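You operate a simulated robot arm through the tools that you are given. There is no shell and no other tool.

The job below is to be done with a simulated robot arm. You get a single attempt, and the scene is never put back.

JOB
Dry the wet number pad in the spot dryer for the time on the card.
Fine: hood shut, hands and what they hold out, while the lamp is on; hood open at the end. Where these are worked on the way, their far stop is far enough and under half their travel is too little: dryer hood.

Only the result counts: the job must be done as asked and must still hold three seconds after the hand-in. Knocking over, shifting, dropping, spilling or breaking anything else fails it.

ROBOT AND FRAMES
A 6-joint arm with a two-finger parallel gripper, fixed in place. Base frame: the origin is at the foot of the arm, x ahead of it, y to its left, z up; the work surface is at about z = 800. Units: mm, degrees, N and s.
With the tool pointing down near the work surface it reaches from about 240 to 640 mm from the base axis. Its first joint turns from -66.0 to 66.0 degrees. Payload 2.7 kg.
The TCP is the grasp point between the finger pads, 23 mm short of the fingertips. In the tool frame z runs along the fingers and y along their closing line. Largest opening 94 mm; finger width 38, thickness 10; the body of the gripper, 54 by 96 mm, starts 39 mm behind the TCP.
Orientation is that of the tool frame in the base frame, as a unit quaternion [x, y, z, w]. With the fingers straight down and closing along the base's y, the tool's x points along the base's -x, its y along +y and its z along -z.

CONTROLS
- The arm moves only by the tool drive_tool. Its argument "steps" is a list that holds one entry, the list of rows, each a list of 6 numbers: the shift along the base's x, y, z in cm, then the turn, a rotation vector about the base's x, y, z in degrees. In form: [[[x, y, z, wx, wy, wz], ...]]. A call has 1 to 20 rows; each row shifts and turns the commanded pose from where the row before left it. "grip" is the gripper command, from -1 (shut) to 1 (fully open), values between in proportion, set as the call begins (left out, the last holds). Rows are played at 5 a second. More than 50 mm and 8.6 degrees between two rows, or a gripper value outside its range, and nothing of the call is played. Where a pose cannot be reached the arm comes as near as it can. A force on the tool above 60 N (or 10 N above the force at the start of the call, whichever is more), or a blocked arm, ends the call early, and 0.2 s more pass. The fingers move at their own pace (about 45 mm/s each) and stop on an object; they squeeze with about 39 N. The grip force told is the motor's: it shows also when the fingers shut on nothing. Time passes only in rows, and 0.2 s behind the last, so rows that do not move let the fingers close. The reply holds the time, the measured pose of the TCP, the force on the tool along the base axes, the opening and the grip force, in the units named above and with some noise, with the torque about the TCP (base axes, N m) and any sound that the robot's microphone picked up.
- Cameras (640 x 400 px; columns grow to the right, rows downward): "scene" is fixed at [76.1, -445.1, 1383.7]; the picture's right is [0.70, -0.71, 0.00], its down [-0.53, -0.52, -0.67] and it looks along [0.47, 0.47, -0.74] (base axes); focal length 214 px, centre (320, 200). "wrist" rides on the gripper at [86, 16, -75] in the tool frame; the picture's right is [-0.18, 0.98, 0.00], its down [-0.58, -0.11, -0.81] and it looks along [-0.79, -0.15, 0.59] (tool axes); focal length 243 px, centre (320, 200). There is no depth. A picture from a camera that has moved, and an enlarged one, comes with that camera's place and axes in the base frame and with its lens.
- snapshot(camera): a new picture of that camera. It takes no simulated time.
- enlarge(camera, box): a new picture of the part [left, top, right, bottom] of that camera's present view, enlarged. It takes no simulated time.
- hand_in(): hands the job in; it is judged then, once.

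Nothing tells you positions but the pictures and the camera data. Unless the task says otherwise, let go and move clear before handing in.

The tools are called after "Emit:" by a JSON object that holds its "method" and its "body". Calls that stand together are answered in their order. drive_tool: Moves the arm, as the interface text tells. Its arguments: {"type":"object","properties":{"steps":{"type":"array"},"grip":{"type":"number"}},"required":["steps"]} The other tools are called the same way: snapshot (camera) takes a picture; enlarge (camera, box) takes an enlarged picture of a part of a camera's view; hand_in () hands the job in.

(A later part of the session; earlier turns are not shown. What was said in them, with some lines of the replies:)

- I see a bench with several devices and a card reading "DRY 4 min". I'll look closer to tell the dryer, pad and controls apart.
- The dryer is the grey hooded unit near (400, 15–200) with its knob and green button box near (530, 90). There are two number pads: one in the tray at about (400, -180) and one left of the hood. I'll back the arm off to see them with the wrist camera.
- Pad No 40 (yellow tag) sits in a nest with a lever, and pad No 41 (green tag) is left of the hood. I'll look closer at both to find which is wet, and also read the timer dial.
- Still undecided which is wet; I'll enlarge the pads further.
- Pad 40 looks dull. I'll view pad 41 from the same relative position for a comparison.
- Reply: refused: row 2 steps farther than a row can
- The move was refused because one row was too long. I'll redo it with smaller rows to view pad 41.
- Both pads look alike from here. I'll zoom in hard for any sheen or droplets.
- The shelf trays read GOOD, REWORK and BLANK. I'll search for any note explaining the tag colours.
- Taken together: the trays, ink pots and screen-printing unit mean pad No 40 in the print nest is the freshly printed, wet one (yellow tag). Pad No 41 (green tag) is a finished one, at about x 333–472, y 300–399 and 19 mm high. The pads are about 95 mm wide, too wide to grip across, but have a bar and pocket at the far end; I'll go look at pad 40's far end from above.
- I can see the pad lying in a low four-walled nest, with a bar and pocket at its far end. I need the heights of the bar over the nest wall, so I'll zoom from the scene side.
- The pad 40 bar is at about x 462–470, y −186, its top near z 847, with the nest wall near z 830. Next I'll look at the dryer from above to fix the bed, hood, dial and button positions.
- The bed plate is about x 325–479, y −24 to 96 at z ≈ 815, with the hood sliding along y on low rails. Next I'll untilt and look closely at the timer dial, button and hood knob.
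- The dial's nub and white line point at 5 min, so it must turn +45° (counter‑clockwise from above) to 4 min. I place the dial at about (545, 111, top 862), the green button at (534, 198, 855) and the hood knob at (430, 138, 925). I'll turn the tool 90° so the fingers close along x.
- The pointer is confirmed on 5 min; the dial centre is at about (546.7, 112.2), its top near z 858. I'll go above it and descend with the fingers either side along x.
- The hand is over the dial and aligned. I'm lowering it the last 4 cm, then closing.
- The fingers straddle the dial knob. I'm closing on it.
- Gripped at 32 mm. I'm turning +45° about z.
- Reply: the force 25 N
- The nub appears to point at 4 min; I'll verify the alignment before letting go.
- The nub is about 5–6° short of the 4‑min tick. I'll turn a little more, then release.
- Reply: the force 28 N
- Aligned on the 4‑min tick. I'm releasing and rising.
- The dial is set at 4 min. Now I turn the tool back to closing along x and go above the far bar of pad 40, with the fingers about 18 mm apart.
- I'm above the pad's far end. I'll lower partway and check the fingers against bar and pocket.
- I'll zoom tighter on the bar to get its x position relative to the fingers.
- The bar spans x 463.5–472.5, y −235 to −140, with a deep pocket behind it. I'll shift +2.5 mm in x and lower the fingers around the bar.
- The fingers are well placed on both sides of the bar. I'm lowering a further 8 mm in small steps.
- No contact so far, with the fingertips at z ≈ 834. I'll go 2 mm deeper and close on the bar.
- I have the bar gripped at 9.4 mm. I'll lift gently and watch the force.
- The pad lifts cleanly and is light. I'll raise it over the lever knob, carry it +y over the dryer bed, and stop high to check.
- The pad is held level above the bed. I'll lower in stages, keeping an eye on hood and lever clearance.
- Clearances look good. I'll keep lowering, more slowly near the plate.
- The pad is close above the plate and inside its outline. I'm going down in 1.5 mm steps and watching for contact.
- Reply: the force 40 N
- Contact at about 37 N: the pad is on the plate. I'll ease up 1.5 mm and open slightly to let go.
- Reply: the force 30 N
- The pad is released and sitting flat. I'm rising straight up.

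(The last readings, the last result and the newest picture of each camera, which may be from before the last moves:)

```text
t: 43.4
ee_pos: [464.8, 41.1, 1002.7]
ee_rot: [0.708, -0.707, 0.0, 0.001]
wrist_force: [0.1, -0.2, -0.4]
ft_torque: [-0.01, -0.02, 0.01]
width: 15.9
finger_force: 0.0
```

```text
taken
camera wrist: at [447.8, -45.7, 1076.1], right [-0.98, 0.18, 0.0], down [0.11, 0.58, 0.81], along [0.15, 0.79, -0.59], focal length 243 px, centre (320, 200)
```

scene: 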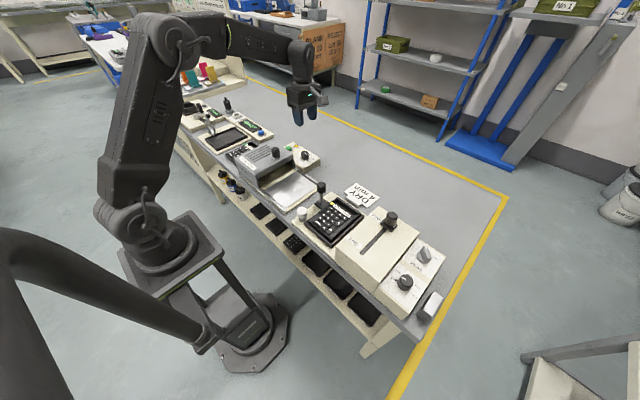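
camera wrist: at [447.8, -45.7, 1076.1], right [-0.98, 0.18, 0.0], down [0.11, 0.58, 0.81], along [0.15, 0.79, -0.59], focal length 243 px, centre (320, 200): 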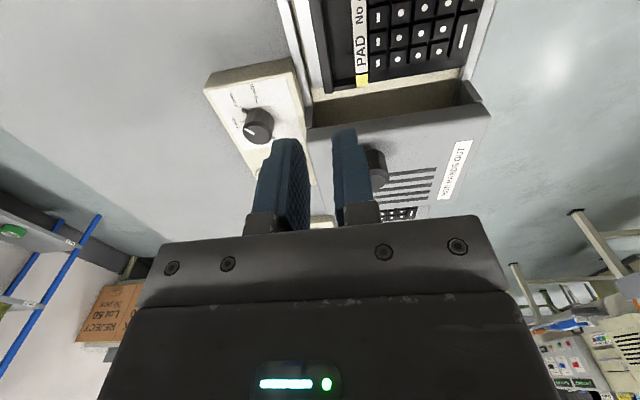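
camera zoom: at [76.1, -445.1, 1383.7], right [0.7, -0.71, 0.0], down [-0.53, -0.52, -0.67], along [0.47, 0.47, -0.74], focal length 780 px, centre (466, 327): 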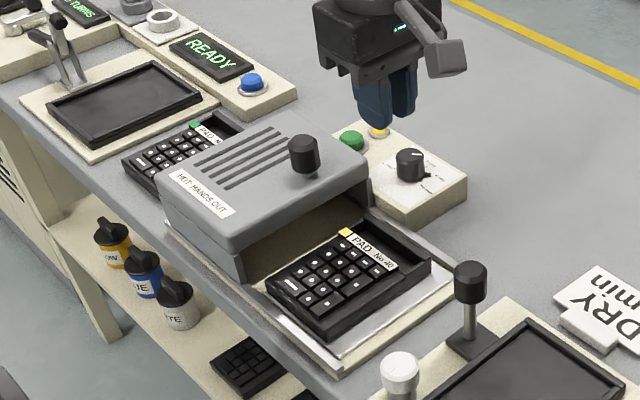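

Pad 40 sits squarely on the dryer plate. Next I go to the hood knob near (430, 138) and check alignment from above it.

Emit:
{"method": "drive_tool", "body": {"steps": [[[0, 1.5, 0, 0, 0, 0], [-1.7, 4, 0, 0, 0, 0], [-1.8, 4, 0, 0, 0, 0], [0, 0, 0, 0, 0, 0]]], "grip": 0}}

Emit:
{"method": "snapshot", "body": {"camera": "wrist"}}

Emit:
{"method": "enlarge", "body": {"camera": "scene", "box": [230, 110, 330, 200]}}

```text
t: 44.4
ee_pos: [430.1, 135.8, 1002.0]
ee_rot: [0.708, -0.706, -0.001, -0.001]
wrist_force: [-0.6, 0.9, 0.4]
ft_torque: [0.0, 0.0, -0.01]
width: 47.0
finger_force: 0.0
```

```text
taken
camera wrist: at [413.2, 49.5, 1075.9], right [-0.98, 0.18, 0.0], down [0.11, 0.58, 0.81], along [0.15, 0.79, -0.59], focal length 243 px, centre (320, 200)
```

wrist: 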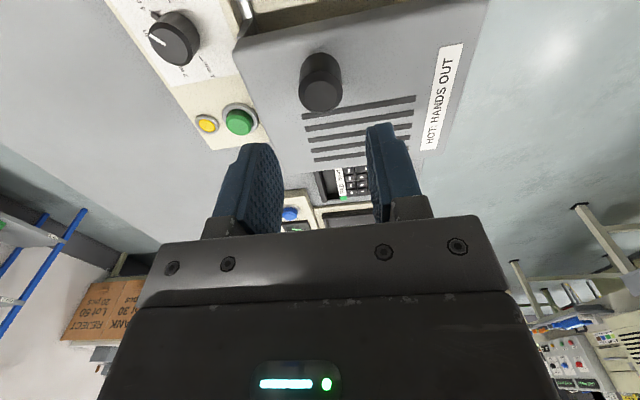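

```text
4.44 times, centred on (280, 155) of scene
camera zoom: at [76.1, -445.1, 1383.7], right [0.7, -0.71, 0.0], down [-0.53, -0.52, -0.67], along [0.47, 0.47, -0.74], focal length 953 px, centre (498, 400)
```

zoom: 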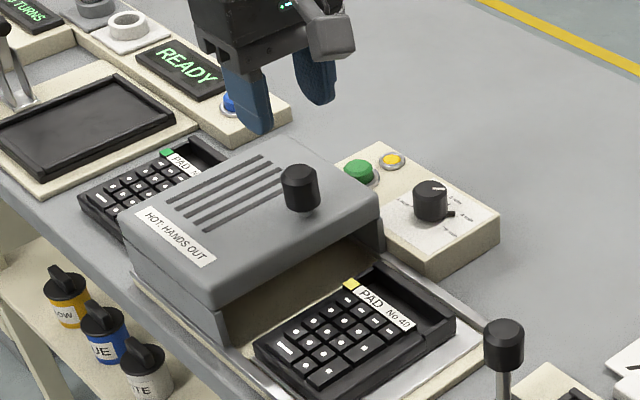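

The knob is at about (429.5, 137, top 925), right below the hand. I'm descending around it and gripping.

Emit:
{"method": "drive_tool", "body": {"steps": [[[0, 0.1, -3, 0, 0, 0], [0, 0, -3, 0, 0, 0], [0, 0, -1.2, 0, 0, 0], [0, 0, -0.7, 0, 0, 0], [0, 0, 0, 0, 0, 0]]]}}

Emit:
{"method": "snapshot", "body": {"camera": "wrist"}}

Emit:
{"method": "enlarge", "body": {"camera": "scene", "box": [240, 120, 320, 190]}}

```text
t: 45.6
ee_pos: [429.9, 136.8, 923.4]
ee_rot: [0.708, -0.706, -0.001, -0.001]
wrist_force: [-0.2, -0.6, -0.4]
ft_torque: [-0.01, 0.01, 0.01]
width: 47.0
finger_force: 0.1
```

```text
taken
camera wrist: at [413.2, 50.4, 996.3], right [-0.98, 0.18, 0.0], down [0.11, 0.58, 0.81], along [0.15, 0.79, -0.59], focal length 243 px, centre (320, 200)
```

wrist: 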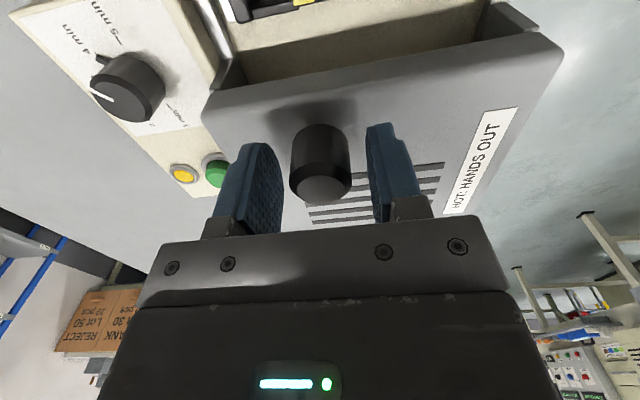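

```text
5.71 times, centred on (280, 155) of scene
camera zoom: at [76.1, -445.1, 1383.7], right [0.7, -0.71, 0.0], down [-0.53, -0.52, -0.67], along [0.47, 0.47, -0.74], focal length 1226 px, centre (549, 457)
```

zoom: 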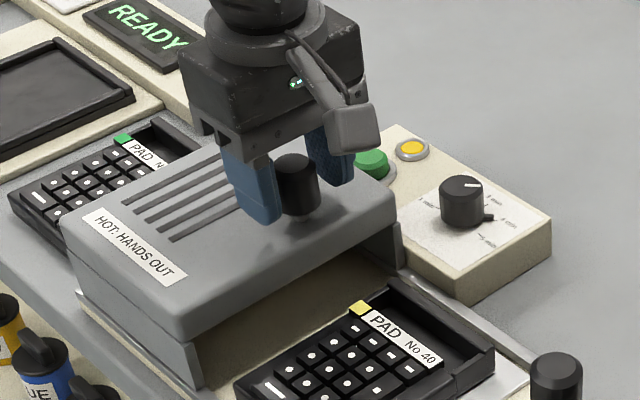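

Good alignment. I'm closing on the hood knob.

Emit:
{"method": "drive_tool", "body": {"steps": [[[0, 0, 0, 0, 0, 0], [0, 0, 0, 0, 0, 0], [0, 0, 0, 0, 0, 0]]], "grip": -1}}

Emit:
{"method": "drive_tool", "body": {"steps": [[[0, -1, 0, 0, 0, 0], [0, -1, 0, 0, 0, 0], [0, 0, 0, 0, 0, 0]]]}}

Emit:
{"method": "enlarge", "body": {"camera": "scene", "box": [230, 120, 330, 210]}}

```text
t: 46.4
ee_pos: [430.3, 134.7, 922.5]
ee_rot: [0.708, -0.706, -0.001, 0.0]
wrist_force: [-2.7, -1.0, -1.7]
ft_torque: [-0.01, -0.55, -0.03]
width: 29.7
finger_force: 45.2
```

```text
t: 47.2
ee_pos: [429.8, 115.7, 923.1]
ee_rot: [0.707, -0.707, -0.002, 0.001]
wrist_force: [-5.6, 0.5, -3.6]
ft_torque: [0.34, -0.51, 0.1]
width: 29.5
finger_force: 44.6
```

```text
4.44 times, centred on (280, 165) of scene
camera zoom: at [76.0, -445.1, 1383.7], right [0.7, -0.71, 0.0], down [-0.53, -0.52, -0.67], along [0.47, 0.47, -0.74], focal length 953 px, centre (498, 356)
```

zoom: 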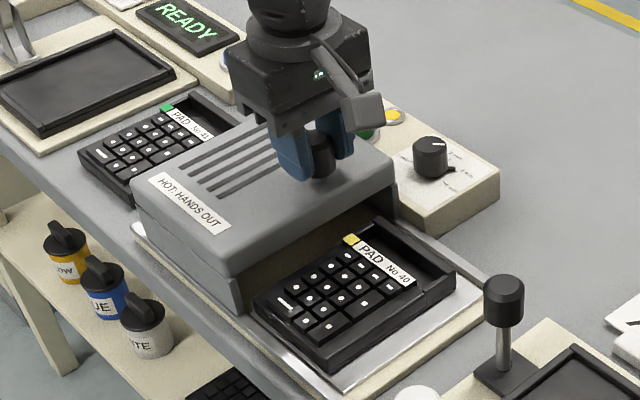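

The hood slides freely. I continue closing toward −y.

Emit:
{"method": "drive_tool", "body": {"steps": [[[0, -2, 0, 0, 0, 0], [0, -2, 0, 0, 0, 0], [0, -2, 0, 0, 0, 0], [0, -2, 0, 0, 0, 0], [0, 0, 0, 0, 0, 0]]]}}

Emit:
{"method": "enlarge", "body": {"camera": "scene", "box": [230, 120, 340, 220]}}

```text
t: 48.4
ee_pos: [429.8, 36.8, 924.0]
ee_rot: [0.708, -0.706, 0.0, 0.001]
wrist_force: [-15.1, 0.9, 5.6]
ft_torque: [0.16, -0.35, -0.04]
width: 29.8
finger_force: 45.4
```

```text
4.00 times, centred on (285, 170) of scene
camera zoom: at [75.6, -445.1, 1383.7], right [0.7, -0.71, 0.0], down [-0.53, -0.52, -0.67], along [0.47, 0.47, -0.74], focal length 858 px, centre (460, 320)
```

zoom: 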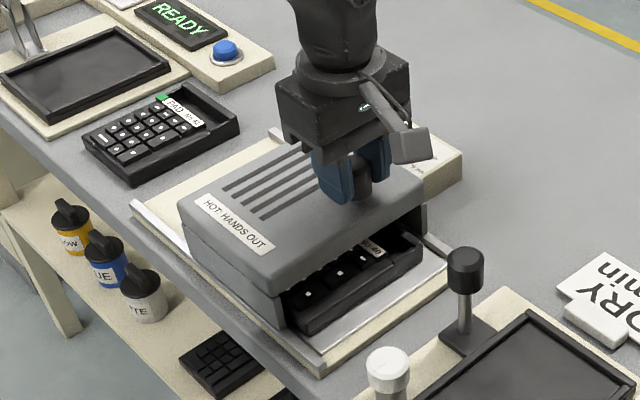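

Sliding well; about 50 mm remain. I continue with smaller steps and a slight −x relief.

Emit:
{"method": "drive_tool", "body": {"steps": [[[-0.1, -1.5, 0, 0, 0, 0], [0, -1.5, 0, 0, 0, 0], [0, -0.5, 0, 0, 0, 0], [0, 0, 0, 0, 0, 0]]]}}

Emit:
{"method": "enlarge", "body": {"camera": "scene", "box": [250, 130, 350, 220]}}

```text
t: 49.4
ee_pos: [430.4, 1.0, 923.1]
ee_rot: [0.708, -0.706, 0.0, 0.0]
wrist_force: [0.9, 0.4, -2.5]
ft_torque: [-0.03, 0.44, 0.02]
width: 29.6
finger_force: 44.5
```

```text
4.44 times, centred on (300, 175) of scene
camera zoom: at [76.2, -445.1, 1383.7], right [0.7, -0.71, 0.0], down [-0.53, -0.52, -0.67], along [0.47, 0.47, -0.74], focal length 953 px, centre (409, 311)
```

zoom: 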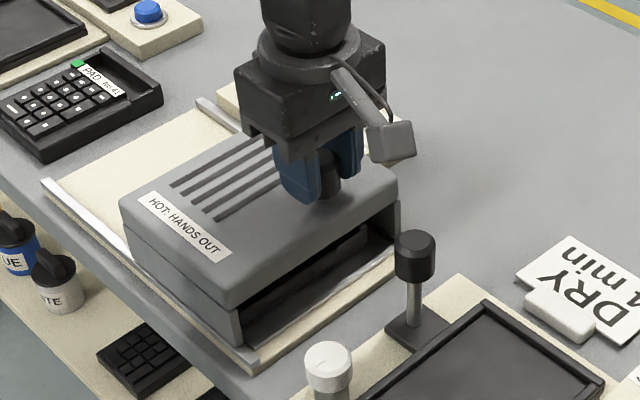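

Nearly shut. I continue in 4 mm steps until the stop.

Emit:
{"method": "drive_tool", "body": {"steps": [[[0, -0.4, 0, 0, 0, 0], [0, -0.4, 0, 0, 0, 0], [0, -0.4, 0, 0, 0, 0], [0, 0, 0, 0, 0, 0]]]}}

Emit:
{"method": "enlarge", "body": {"camera": "scene", "box": [250, 130, 350, 220]}}

```text
t: 50.4
ee_pos: [431.2, -10.1, 923.7]
ee_rot: [0.707, -0.707, 0.0, 0.0]
wrist_force: [8.6, 0.9, -8.1]
ft_torque: [0.04, 0.26, 0.07]
width: 29.6
finger_force: 45.5
```

```text
4.44 times, centred on (300, 175) of scene
camera zoom: at [76.4, -445.1, 1383.6], right [0.7, -0.71, 0.0], down [-0.53, -0.52, -0.67], along [0.47, 0.47, -0.74], focal length 953 px, centre (409, 311)
```

zoom: 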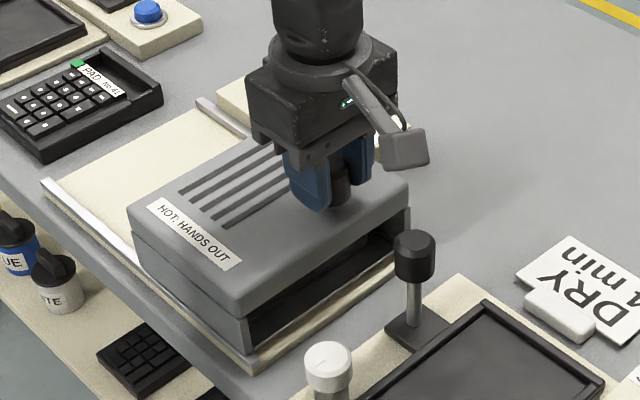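

Emit:
{"method": "drive_tool", "body": {"steps": [[[-0.05, -0.4, 0, 0, 0, 0], [0, -0.4, 0, 0, 0, 0], [0, -0.4, 0, 0, 0, 0], [0, 0, 0, 0, 0, 0]]]}}

Emit:
{"method": "enlarge", "body": {"camera": "scene", "box": [250, 130, 350, 220]}}

```text
t: 51.4
ee_pos: [431.1, -18.4, 924.4]
ee_rot: [0.709, -0.705, -0.002, -0.003]
wrist_force: [14.3, 43.7, -3.6]
ft_torque: [0.41, 0.47, 0.05]
width: 29.8
finger_force: 44.7
```

```text
4.44 times, centred on (300, 175) of scene
camera zoom: at [76.5, -444.0, 1384.0], right [0.7, -0.71, 0.0], down [-0.53, -0.52, -0.67], along [0.47, 0.47, -0.75], focal length 953 px, centre (409, 311)
```

zoom: 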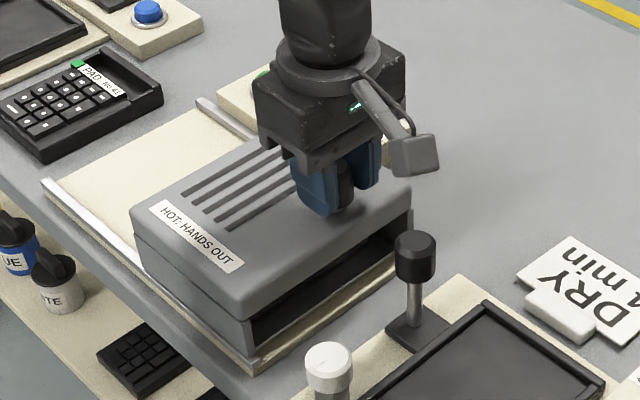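

The hood hit its far stop (44 N resistance), so it is shut. I'll relieve the push, release and rise.

Emit:
{"method": "drive_tool", "body": {"steps": [[[-0.1, 0.25, 0, 0, 0, 0], [0, 0, 0, 0, 0, 0]]]}}

Emit:
{"method": "drive_tool", "body": {"steps": [[[0, 0, 0, 0, 0, 0], [0, 0, 0, 0, 0, 0], [0, 0, 2, 0, 0, 0], [0, 0, 3, 0, 0, 0], [0, 0, 4, 0, 0, 0], [0, 0, 0, 0, 0, 0]]], "grip": 0}}

Emit:
{"method": "snapshot", "body": {"camera": "wrist"}}

Emit:
{"method": "enlarge", "body": {"camera": "scene", "box": [240, 120, 340, 220]}}

```text
t: 52.0
ee_pos: [429.7, -18.5, 923.6]
ee_rot: [0.708, -0.706, 0.001, -0.003]
wrist_force: [22.9, 30.7, -4.5]
ft_torque: [0.79, 0.55, -0.1]
width: 29.9
finger_force: 45.4
```

```text
t: 53.4
ee_pos: [427.3, -19.9, 1014.3]
ee_rot: [0.708, -0.707, -0.002, 0.0]
wrist_force: [-0.2, -0.8, -0.8]
ft_torque: [0.03, -0.01, 0.03]
width: 46.9
finger_force: 0.1
```

```text
taken
camera wrist: at [410.7, -106.4, 1087.8], right [-0.98, 0.18, 0.0], down [0.11, 0.58, 0.81], along [0.15, 0.79, -0.59], focal length 243 px, centre (320, 200)
```

wrist: 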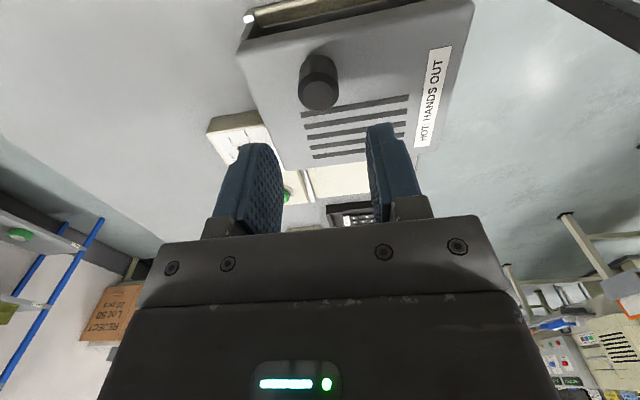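

```text
4.00 times, centred on (290, 170) of scene
camera zoom: at [76.1, -445.1, 1383.7], right [0.7, -0.71, 0.0], down [-0.53, -0.52, -0.67], along [0.47, 0.47, -0.74], focal length 858 px, centre (440, 320)
```

zoom: 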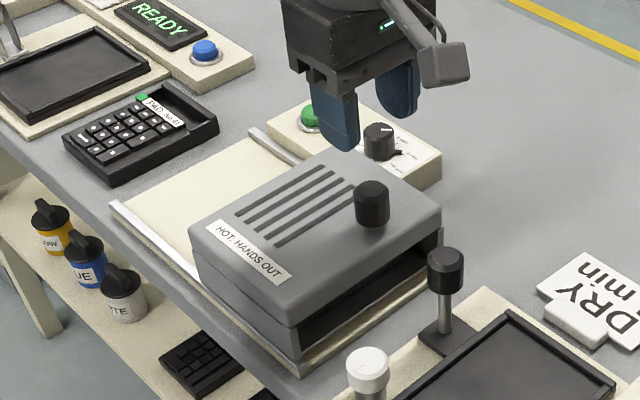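

The hood is shut. Next I close the fingers and go above the green start button near (535, 197).

Emit:
{"method": "drive_tool", "body": {"steps": [[[2.2, 4, 0, 0, 0, 0], [2.2, 4, 0, 0, 0, 0], [2.2, 4, 0, 0, 0, 0], [2.1, 4, 0, 0, 0, 0], [2.1, 4, 0, 0, 0, 0], [0, 1.6, -3, 0, 0, 0], [0, 0, -3, 0, 0, 0], [0, 0, 0, 0, 0, 0]]], "grip": -1}}

Emit:
{"method": "snapshot", "body": {"camera": "wrist"}}

Emit:
{"method": "enlarge", "body": {"camera": "scene", "box": [260, 100, 340, 180]}}

```text
t: 55.2
ee_pos: [535.1, 196.0, 952.7]
ee_rot: [0.708, -0.706, 0.0, 0.0]
wrist_force: [-0.5, -1.0, 0.0]
ft_torque: [0.03, -0.01, 0.03]
width: 0.0
finger_force: 39.4
```

```text
taken
camera wrist: at [517.9, 109.7, 1025.8], right [-0.98, 0.18, 0.0], down [0.11, 0.58, 0.81], along [0.15, 0.79, -0.59], focal length 243 px, centre (320, 200)
```

wrist: 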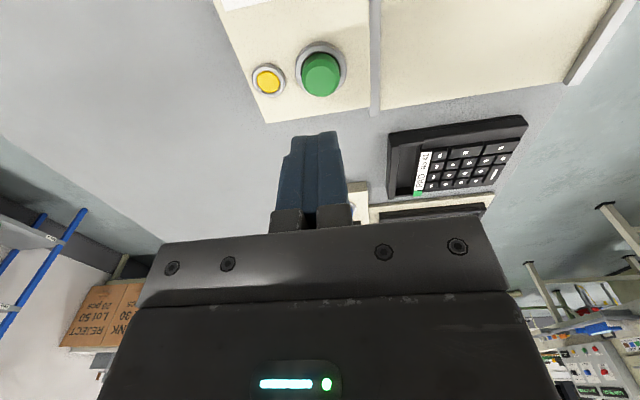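

```text
5.00 times, centred on (300, 140) of scene
camera zoom: at [76.1, -445.1, 1383.7], right [0.7, -0.71, 0.0], down [-0.53, -0.52, -0.67], along [0.47, 0.47, -0.74], focal length 1072 px, centre (420, 500)
```

zoom: 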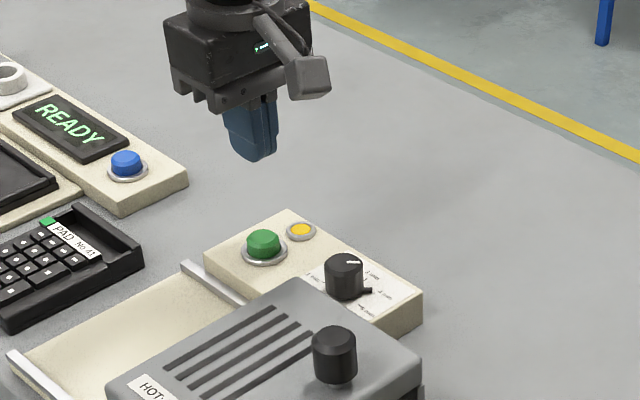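

The button centre is at about (533, 196, top ~851). I'm descending onto it.

Emit:
{"method": "drive_tool", "body": {"steps": [[[-0.2, 0, -3, 0, 0, 0], [0, 0, -2.5, 0, 0, 0], [0, 0, -1.2, 0, 0, 0], [0, 0, 0, 0, 0, 0]]]}}

Emit:
{"method": "snapshot", "body": {"camera": "wrist"}}

Emit:
{"method": "enlarge", "body": {"camera": "scene", "box": [270, 120, 330, 170]}}

```text
t: 56.2
ee_pos: [532.9, 195.3, 886.0]
ee_rot: [0.708, -0.706, 0.0, -0.001]
wrist_force: [0.4, -0.6, -0.2]
ft_torque: [0.0, 0.0, -0.01]
width: 0.1
finger_force: 38.9
```

```text
taken
camera wrist: at [516.7, 110.0, 959.1], right [-0.98, 0.18, 0.0], down [0.11, 0.58, 0.81], along [0.15, 0.79, -0.59], focal length 243 px, centre (320, 200)
```

wrist: 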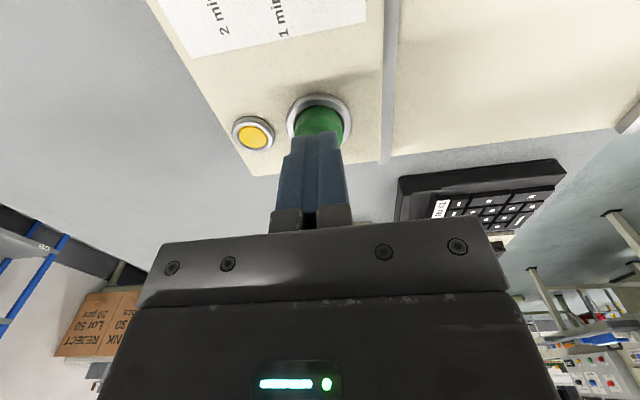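

```text
8.00 times, centred on (300, 145) of scene
camera zoom: at [76.1, -445.1, 1383.7], right [0.7, -0.71, 0.0], down [-0.53, -0.52, -0.67], along [0.47, 0.47, -0.74], focal length 1716 px, centre (480, 640)
```

zoom: 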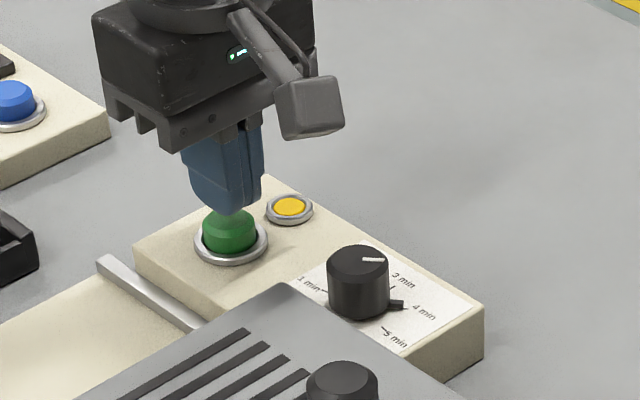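

The fingertips are directly over the button. I'm pressing in small steps and listening for a click.

Emit:
{"method": "drive_tool", "body": {"steps": [[[0, 0, -0.5, 0, 0, 0], [0, 0, -0.3, 0, 0, 0], [0, 0, -0.3, 0, 0, 0], [0, 0, -0.2, 0, 0, 0]]]}}

Emit:
{"method": "enlarge", "body": {"camera": "scene", "box": [270, 120, 330, 170]}}

```text
t: 57.2
ee_pos: [534.5, 195.6, 872.8]
ee_rot: [0.708, -0.706, 0.001, 0.0]
wrist_force: [-1.9, 0.1, 2.2]
ft_torque: [-0.04, 0.03, 0.0]
width: 0.0
finger_force: 38.6
```

```text
8.00 times, centred on (300, 145) of scene
camera zoom: at [76.0, -445.2, 1383.6], right [0.7, -0.71, 0.0], down [-0.53, -0.52, -0.67], along [0.47, 0.47, -0.74], focal length 1716 px, centre (480, 640)
```

zoom: 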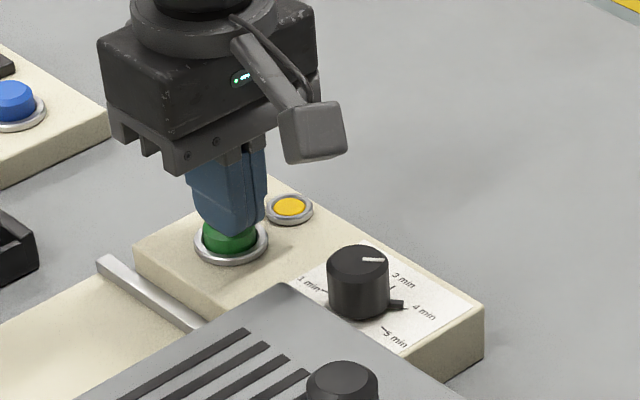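

Contact has begun (2 N). I press a bit further.

Emit:
{"method": "drive_tool", "body": {"steps": [[[0, 0, -0.15, 0, 0, 0], [0, 0, -0.15, 0, 0, 0]]]}}

Emit:
{"method": "enlarge", "body": {"camera": "scene", "box": [270, 120, 330, 170]}}

```text
t: 57.8
ee_pos: [533.8, 195.6, 870.2]
ee_rot: [0.708, -0.707, -0.001, 0.0]
wrist_force: [-1.6, -0.7, 3.5]
ft_torque: [-0.05, 0.05, 0.01]
width: 0.2
finger_force: 38.9
```

```text
8.00 times, centred on (300, 145) of scene
camera zoom: at [76.0, -445.2, 1383.7], right [0.7, -0.71, 0.0], down [-0.53, -0.52, -0.67], along [0.47, 0.47, -0.74], focal length 1716 px, centre (480, 640)
```

zoom: 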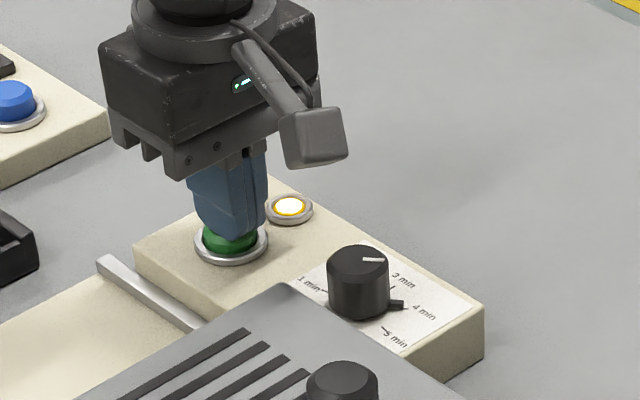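

The lamp is lit, so the dryer has started. I'll lift off the button, stay clear and wait.

Emit:
{"method": "drive_tool", "body": {"steps": [[[0, 0, 1, 0, 0, 0], [0, 0, 3, 0, 0, 0], [0, 0, 4, 0, 0, 0], [0, 0, 4, 0, 0, 0], [0, 0, 0, 0, 0, 0]]]}}

Emit:
{"method": "enlarge", "body": {"camera": "scene", "box": [250, 110, 350, 210]}}

```text
t: 59.0
ee_pos: [534.6, 197.2, 990.2]
ee_rot: [0.708, -0.706, -0.001, -0.001]
wrist_force: [-0.5, -0.6, -0.7]
ft_torque: [0.01, 0.04, -0.02]
width: 0.0
finger_force: 39.5
```

```text
4.00 times, centred on (300, 160) of scene
camera zoom: at [76.1, -445.1, 1383.7], right [0.7, -0.71, 0.0], down [-0.53, -0.52, -0.67], along [0.47, 0.47, -0.74], focal length 858 px, centre (400, 360)
```

zoom: 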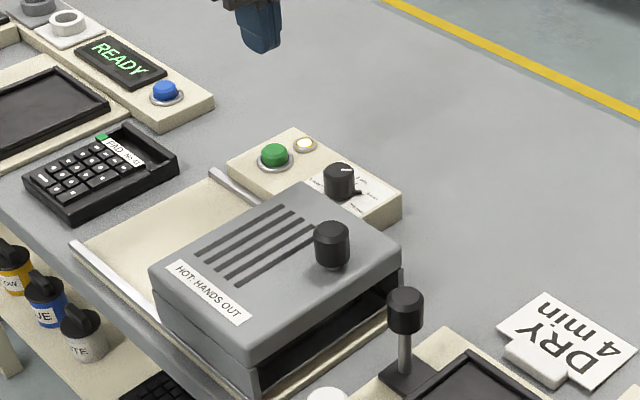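

The lamp is on and the hand is clear. I'm waiting.

Emit:
{"method": "drive_tool", "body": {"steps": [[[0, 0, 0, 0, 0, 0], [0, 0, 0, 0, 0, 0], [0, 0, 0, 0, 0, 0], [0, 0, 0, 0, 0, 0], [0, 0, 0, 0, 0, 0], [0, 0, 0, 0, 0, 0], [0, 0, 0, 0, 0, 0], [0, 0, 0, 0, 0, 0], [0, 0, 0, 0, 0, 0], [0, 0, 0, 0, 0, 0], [0, 0, 0, 0, 0, 0], [0, 0, 0, 0, 0, 0], [0, 0, 0, 0, 0, 0], [0, 0, 0, 0, 0, 0], [0, 0, 0, 0, 0, 0], [0, 0, 0, 0, 0, 0], [0, 0, 0, 0, 0, 0], [0, 0, 0, 0, 0, 0], [0, 0, 0, 0, 0, 0], [0, 0, 0, 0, 0, 0]]]}}

Emit:
{"method": "enlarge", "body": {"camera": "scene", "box": [270, 120, 330, 170]}}

```text
t: 63.2
ee_pos: [534.4, 195.6, 990.4]
ee_rot: [0.708, -0.707, -0.001, 0.0]
wrist_force: [-0.1, 1.1, 0.8]
ft_torque: [0.04, -0.03, 0.0]
width: 0.0
finger_force: 39.2
```

```text
8.00 times, centred on (300, 145) of scene
camera zoom: at [76.1, -445.1, 1383.7], right [0.7, -0.71, 0.0], down [-0.53, -0.52, -0.67], along [0.47, 0.47, -0.74], focal length 1716 px, centre (480, 640)
```

zoom: 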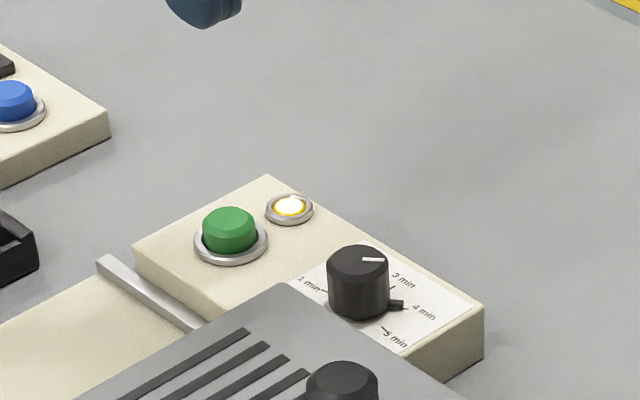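

Still lit. I keep waiting.

Emit:
{"method": "drive_tool", "body": {"steps": [[[0, 0, 0, 0, 0, 0], [0, 0, 0, 0, 0, 0], [0, 0, 0, 0, 0, 0], [0, 0, 0, 0, 0, 0], [0, 0, 0, 0, 0, 0], [0, 0, 0, 0, 0, 0], [0, 0, 0, 0, 0, 0], [0, 0, 0, 0, 0, 0], [0, 0, 0, 0, 0, 0], [0, 0, 0, 0, 0, 0], [0, 0, 0, 0, 0, 0], [0, 0, 0, 0, 0, 0], [0, 0, 0, 0, 0, 0], [0, 0, 0, 0, 0, 0], [0, 0, 0, 0, 0, 0], [0, 0, 0, 0, 0, 0], [0, 0, 0, 0, 0, 0], [0, 0, 0, 0, 0, 0], [0, 0, 0, 0, 0, 0], [0, 0, 0, 0, 0, 0]]]}}

Emit:
{"method": "enlarge", "body": {"camera": "scene", "box": [270, 120, 330, 170]}}

Emit:
{"method": "drive_tool", "body": {"steps": [[[0, 0, 0, 0, 0, 0], [0, 0, 0, 0, 0, 0], [0, 0, 0, 0, 0, 0], [0, 0, 0, 0, 0, 0], [0, 0, 0, 0, 0, 0], [0, 0, 0, 0, 0, 0], [0, 0, 0, 0, 0, 0], [0, 0, 0, 0, 0, 0], [0, 0, 0, 0, 0, 0], [0, 0, 0, 0, 0, 0], [0, 0, 0, 0, 0, 0], [0, 0, 0, 0, 0, 0], [0, 0, 0, 0, 0, 0], [0, 0, 0, 0, 0, 0], [0, 0, 0, 0, 0, 0], [0, 0, 0, 0, 0, 0], [0, 0, 0, 0, 0, 0], [0, 0, 0, 0, 0, 0], [0, 0, 0, 0, 0, 0], [0, 0, 0, 0, 0, 0]]]}}

Emit:
{"method": "enlarge", "body": {"camera": "scene", "box": [270, 120, 330, 170]}}

```text
t: 67.4
ee_pos: [534.4, 195.7, 990.7]
ee_rot: [0.708, -0.707, -0.001, 0.0]
wrist_force: [0.4, 0.1, -0.6]
ft_torque: [0.02, 0.0, 0.02]
width: 0.0
finger_force: 39.5
```

```text
8.00 times, centred on (300, 145) of scene
camera zoom: at [76.1, -445.1, 1383.7], right [0.7, -0.71, 0.0], down [-0.53, -0.52, -0.67], along [0.47, 0.47, -0.74], focal length 1716 px, centre (480, 640)
```

zoom: 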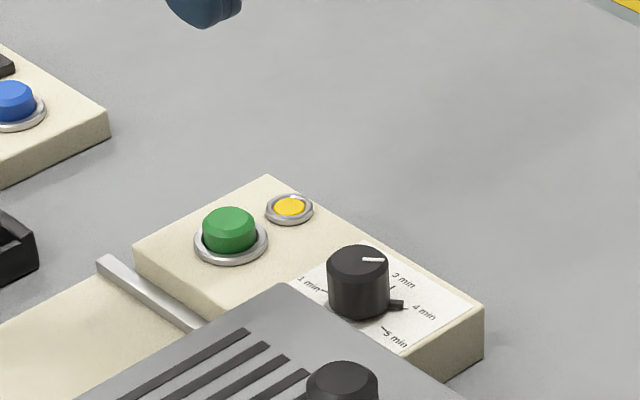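

```text
t: 71.6
ee_pos: [533.2, 196.0, 990.2]
ee_rot: [0.708, -0.706, -0.001, 0.0]
wrist_force: [0.1, -0.4, 0.1]
ft_torque: [-0.02, 0.03, -0.03]
width: 0.3
finger_force: 38.9
```

```text
8.00 times, centred on (300, 145) of scene
camera zoom: at [76.1, -445.1, 1383.7], right [0.7, -0.71, 0.0], down [-0.53, -0.52, -0.67], along [0.47, 0.47, -0.74], focal length 1716 px, centre (480, 640)
```

zoom: 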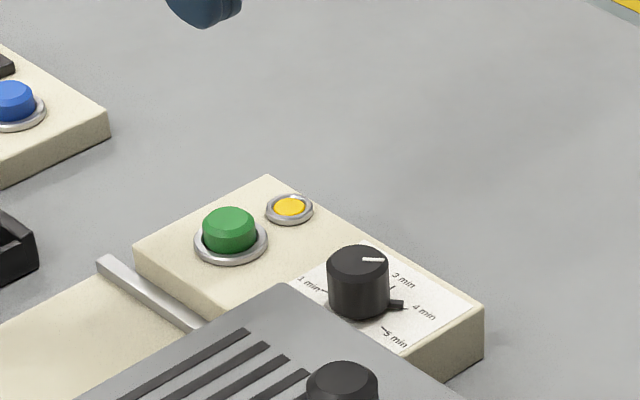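

The lamp is off, so drying is done. I go back to the hood knob at about (428, −17) to open the hood.

Emit:
{"method": "drive_tool", "body": {"steps": [[[-2.1, -4, 1, 0, 0, 0], [-2.1, -4, 0, 0, 0, 0], [-2.1, -4, 0, 0, 0, 0], [-2.1, -4, 0, 0, 0, 0], [-2.1, -4, 0, 0, 0, 0], [0, -1.3, 0, 0, 0, 0], [0, 0, 0, 0, 0, 0]]], "grip": 0}}

Emit:
{"method": "snapshot", "body": {"camera": "wrist"}}

Emit:
{"method": "enlarge", "body": {"camera": "scene", "box": [250, 110, 350, 210]}}

```text
t: 73.2
ee_pos: [429.1, -18.5, 1001.4]
ee_rot: [0.708, -0.706, -0.001, -0.001]
wrist_force: [0.0, -0.4, 0.6]
ft_torque: [-0.01, -0.01, 0.02]
width: 47.1
finger_force: 0.2
```

```text
taken
camera wrist: at [411.5, -103.9, 1073.8], right [-0.98, 0.18, 0.0], down [0.11, 0.58, 0.81], along [0.15, 0.79, -0.59], focal length 243 px, centre (320, 200)
```

wrist: 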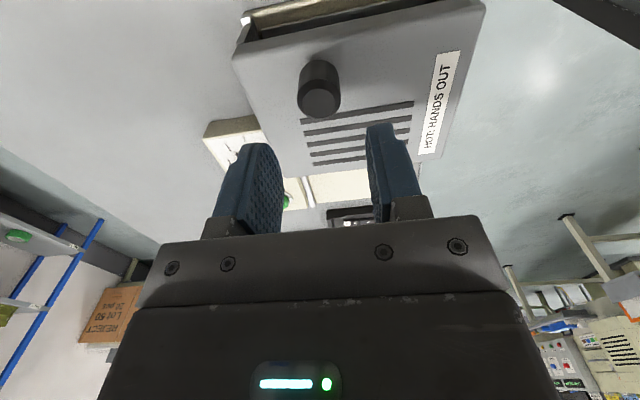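

```text
4.00 times, centred on (300, 160) of scene
camera zoom: at [76.1, -445.1, 1383.7], right [0.7, -0.71, 0.0], down [-0.53, -0.52, -0.67], along [0.47, 0.47, -0.74], focal length 858 px, centre (400, 360)
```

zoom: 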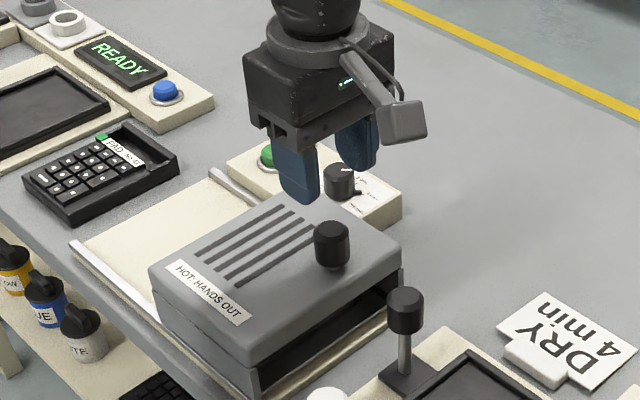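

The knob is at about (428.5, −14). I'm descending around it and gripping.

Emit:
{"method": "drive_tool", "body": {"steps": [[[0, 0.4, -3, 0, 0, 0], [0, 0, -3, 0, 0, 0], [0, 0, -1.2, 0, 0, 0], [0, 0, -0.6, 0, 0, 0], [0, 0, 0, 0, 0, 0]]]}}

Emit:
{"method": "drive_tool", "body": {"steps": [[[0, 0, 0, 0, 0, 0], [0, 0, 0, 0, 0, 0], [0, 0, 0, 0, 0, 0]]], "grip": -1}}

Emit:
{"method": "drive_tool", "body": {"steps": [[[0, 1, 0, 0, 0, 0], [0, 1.5, 0, 0, 0, 0], [0, 1.5, 0, 0, 0, 0], [0, 0, 0, 0, 0, 0]]]}}

Emit:
{"method": "enlarge", "body": {"camera": "scene", "box": [240, 110, 340, 210]}}

```text
t: 74.4
ee_pos: [428.5, -14.4, 921.7]
ee_rot: [0.708, -0.707, -0.002, -0.001]
wrist_force: [-1.1, 0.7, 0.4]
ft_torque: [0.0, -0.03, 0.0]
width: 47.1
finger_force: 0.2
```

```text
t: 75.2
ee_pos: [430.6, -12.7, 922.0]
ee_rot: [0.708, -0.706, 0.001, -0.001]
wrist_force: [13.7, 0.0, -6.0]
ft_torque: [0.13, 0.32, -0.02]
width: 29.6
finger_force: 45.4
```

```text
t: 76.2
ee_pos: [429.6, 27.0, 923.1]
ee_rot: [0.708, -0.707, 0.0, -0.001]
wrist_force: [23.1, -2.3, -15.6]
ft_torque: [-0.51, 0.43, -0.07]
width: 29.9
finger_force: 45.3
```

```text
4.00 times, centred on (290, 160) of scene
camera zoom: at [76.9, -445.1, 1383.6], right [0.7, -0.71, 0.0], down [-0.53, -0.52, -0.67], along [0.47, 0.47, -0.75], focal length 858 px, centre (440, 360)
```

zoom: 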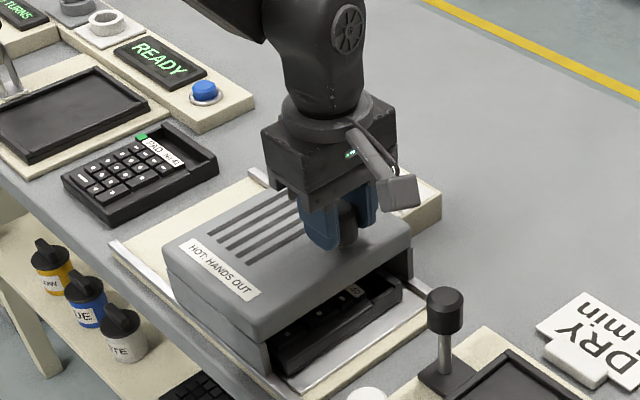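

The hood moves with the hand. I continue opening, with small x and z relief.

Emit:
{"method": "drive_tool", "body": {"steps": [[[0.15, 2, -0.1, 0, 0, 0], [0.05, 2, 0, 0, 0, 0], [0, 2, 0, 0, 0, 0], [0, 2, 0, 0, 0, 0], [0, 1.5, 0, 0, 0, 0], [0, 0, 0, 0, 0, 0]]]}}

Emit:
{"method": "drive_tool", "body": {"steps": [[[0, 0.5, 0, 0, 0, 0], [0, 0.4, 0, 0, 0, 0], [0, 0.3, 0, 0, 0, 0], [0, 0, 0, 0, 0, 0]]]}}

Emit:
{"method": "enlarge", "body": {"camera": "scene", "box": [230, 110, 340, 220]}}

```text
t: 77.6
ee_pos: [429.4, 123.4, 922.4]
ee_rot: [0.707, -0.707, -0.001, 0.0]
wrist_force: [-20.4, -0.5, 23.0]
ft_torque: [-0.31, -0.17, -0.17]
width: 29.6
finger_force: 45.3
```

```text
t: 78.6
ee_pos: [430.3, 134.9, 922.3]
ee_rot: [0.708, -0.707, 0.0, 0.001]
wrist_force: [-24.7, -0.4, 27.4]
ft_torque: [0.22, -0.28, 0.01]
width: 29.6
finger_force: 44.8
```

```text
3.64 times, centred on (285, 165) of scene
camera zoom: at [75.1, -445.2, 1383.7], right [0.7, -0.71, 0.0], down [-0.53, -0.52, -0.67], along [0.47, 0.47, -0.74], focal length 780 px, centre (447, 327)
```

zoom: 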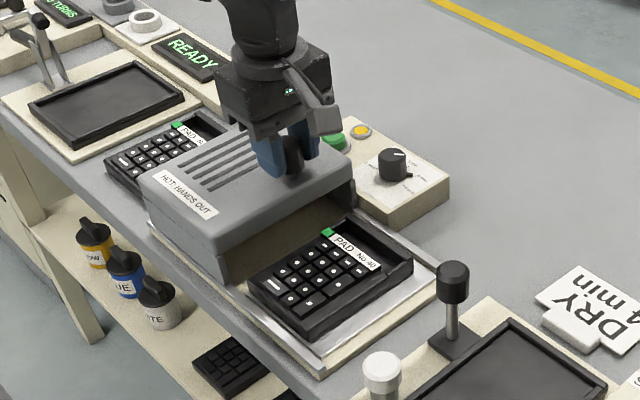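

Pad 40's tag has turned green — it was the wet one, and it is dry now. I'll nudge the hood the last few mm to its open stop, with x/z relief.

Emit:
{"method": "drive_tool", "body": {"steps": [[[-0.15, 0.2, 0.15, 0, 0, 0], [0, 0.2, 0, 0, 0, 0], [0, 0, 0, 0, 0, 0]]]}}

```text
t: 79.4
ee_pos: [430.8, 137.6, 922.1]
ee_rot: [0.708, -0.706, 0.0, 0.0]
wrist_force: [3.4, -6.5, -0.4]
ft_torque: [0.1, 0.21, 0.01]
width: 29.9
finger_force: 45.4
```

The hood is at its open stop (y resistance began). I'm releasing and moving clear.

Emit:
{"method": "drive_tool", "body": {"steps": [[[0, 0, 0, 0, 0, 0], [0, 0, 0, 0, 0, 0], [0, 0, 2, 0, 0, 0], [0, 0, 4, 0, 0, 0], [0, 0, 4, 0, 0, 0], [0, 0, 4, 0, 0, 0], [0, 0, 0, 0, 0, 0]]], "grip": 0}}

Emit:
{"method": "snapshot", "body": {"camera": "scene"}}

Emit:
{"method": "enlarge", "body": {"camera": "scene", "box": [220, 110, 340, 220]}}

```text
t: 81.0
ee_pos: [429.0, 137.9, 1063.8]
ee_rot: [0.708, -0.707, -0.001, -0.001]
wrist_force: [-0.6, 0.2, -0.3]
ft_torque: [0.0, 0.02, 0.01]
width: 47.0
finger_force: 0.0
```

```text
taken
```

scene: 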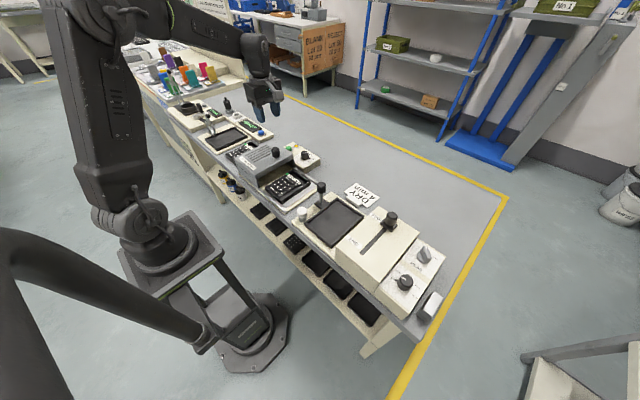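

```text
3.64 times, centred on (280, 165) of scene
camera zoom: at [76.1, -445.1, 1383.7], right [0.7, -0.71, 0.0], down [-0.53, -0.52, -0.67], along [0.47, 0.47, -0.74], focal length 780 px, centre (466, 327)
```

zoom: 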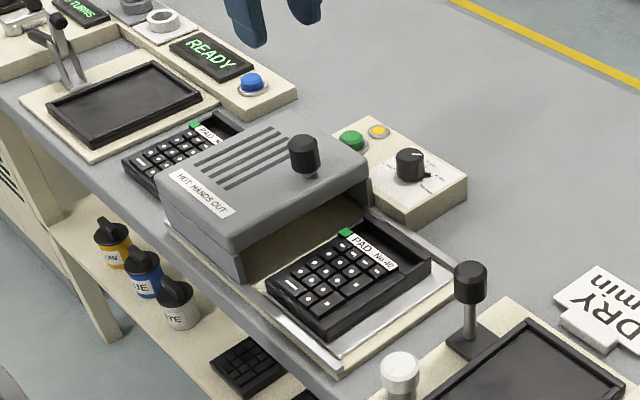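

The hood is open, the lamp is off, pad 40 lies dry (green tag) in the dryer, and nothing else has moved. The hand is clear, so I'm handing in.

Emit:
{"method": "hand_in", "body": {}}

```text
The job is handed in.
```

I dried pad No 40 in the spot dryer for 4 min, the time on the card, and handed the job in; no verdict has come back yet.

- **Which pad:** No label or note said which of the two number pads was wet. I chose No 40 because it was in the print nest with a yellow tag. Its tag turned green after drying, like the one already on No 41.
- **Timer:** The dial was on 5 min, so I turned it to the 4 min mark.
- **Drying:** The hood was pushed shut to its stop before I pressed start. The hand stayed outside the dryer while the lamp was lit. I opened the hood only after the lamp went out.
- **At hand-in:** The hood was open at its stop and the lamp was off. Pad No 40 was still on the dryer plate. The hand was empty and clear, and nothing else looked shifted in the last picture.
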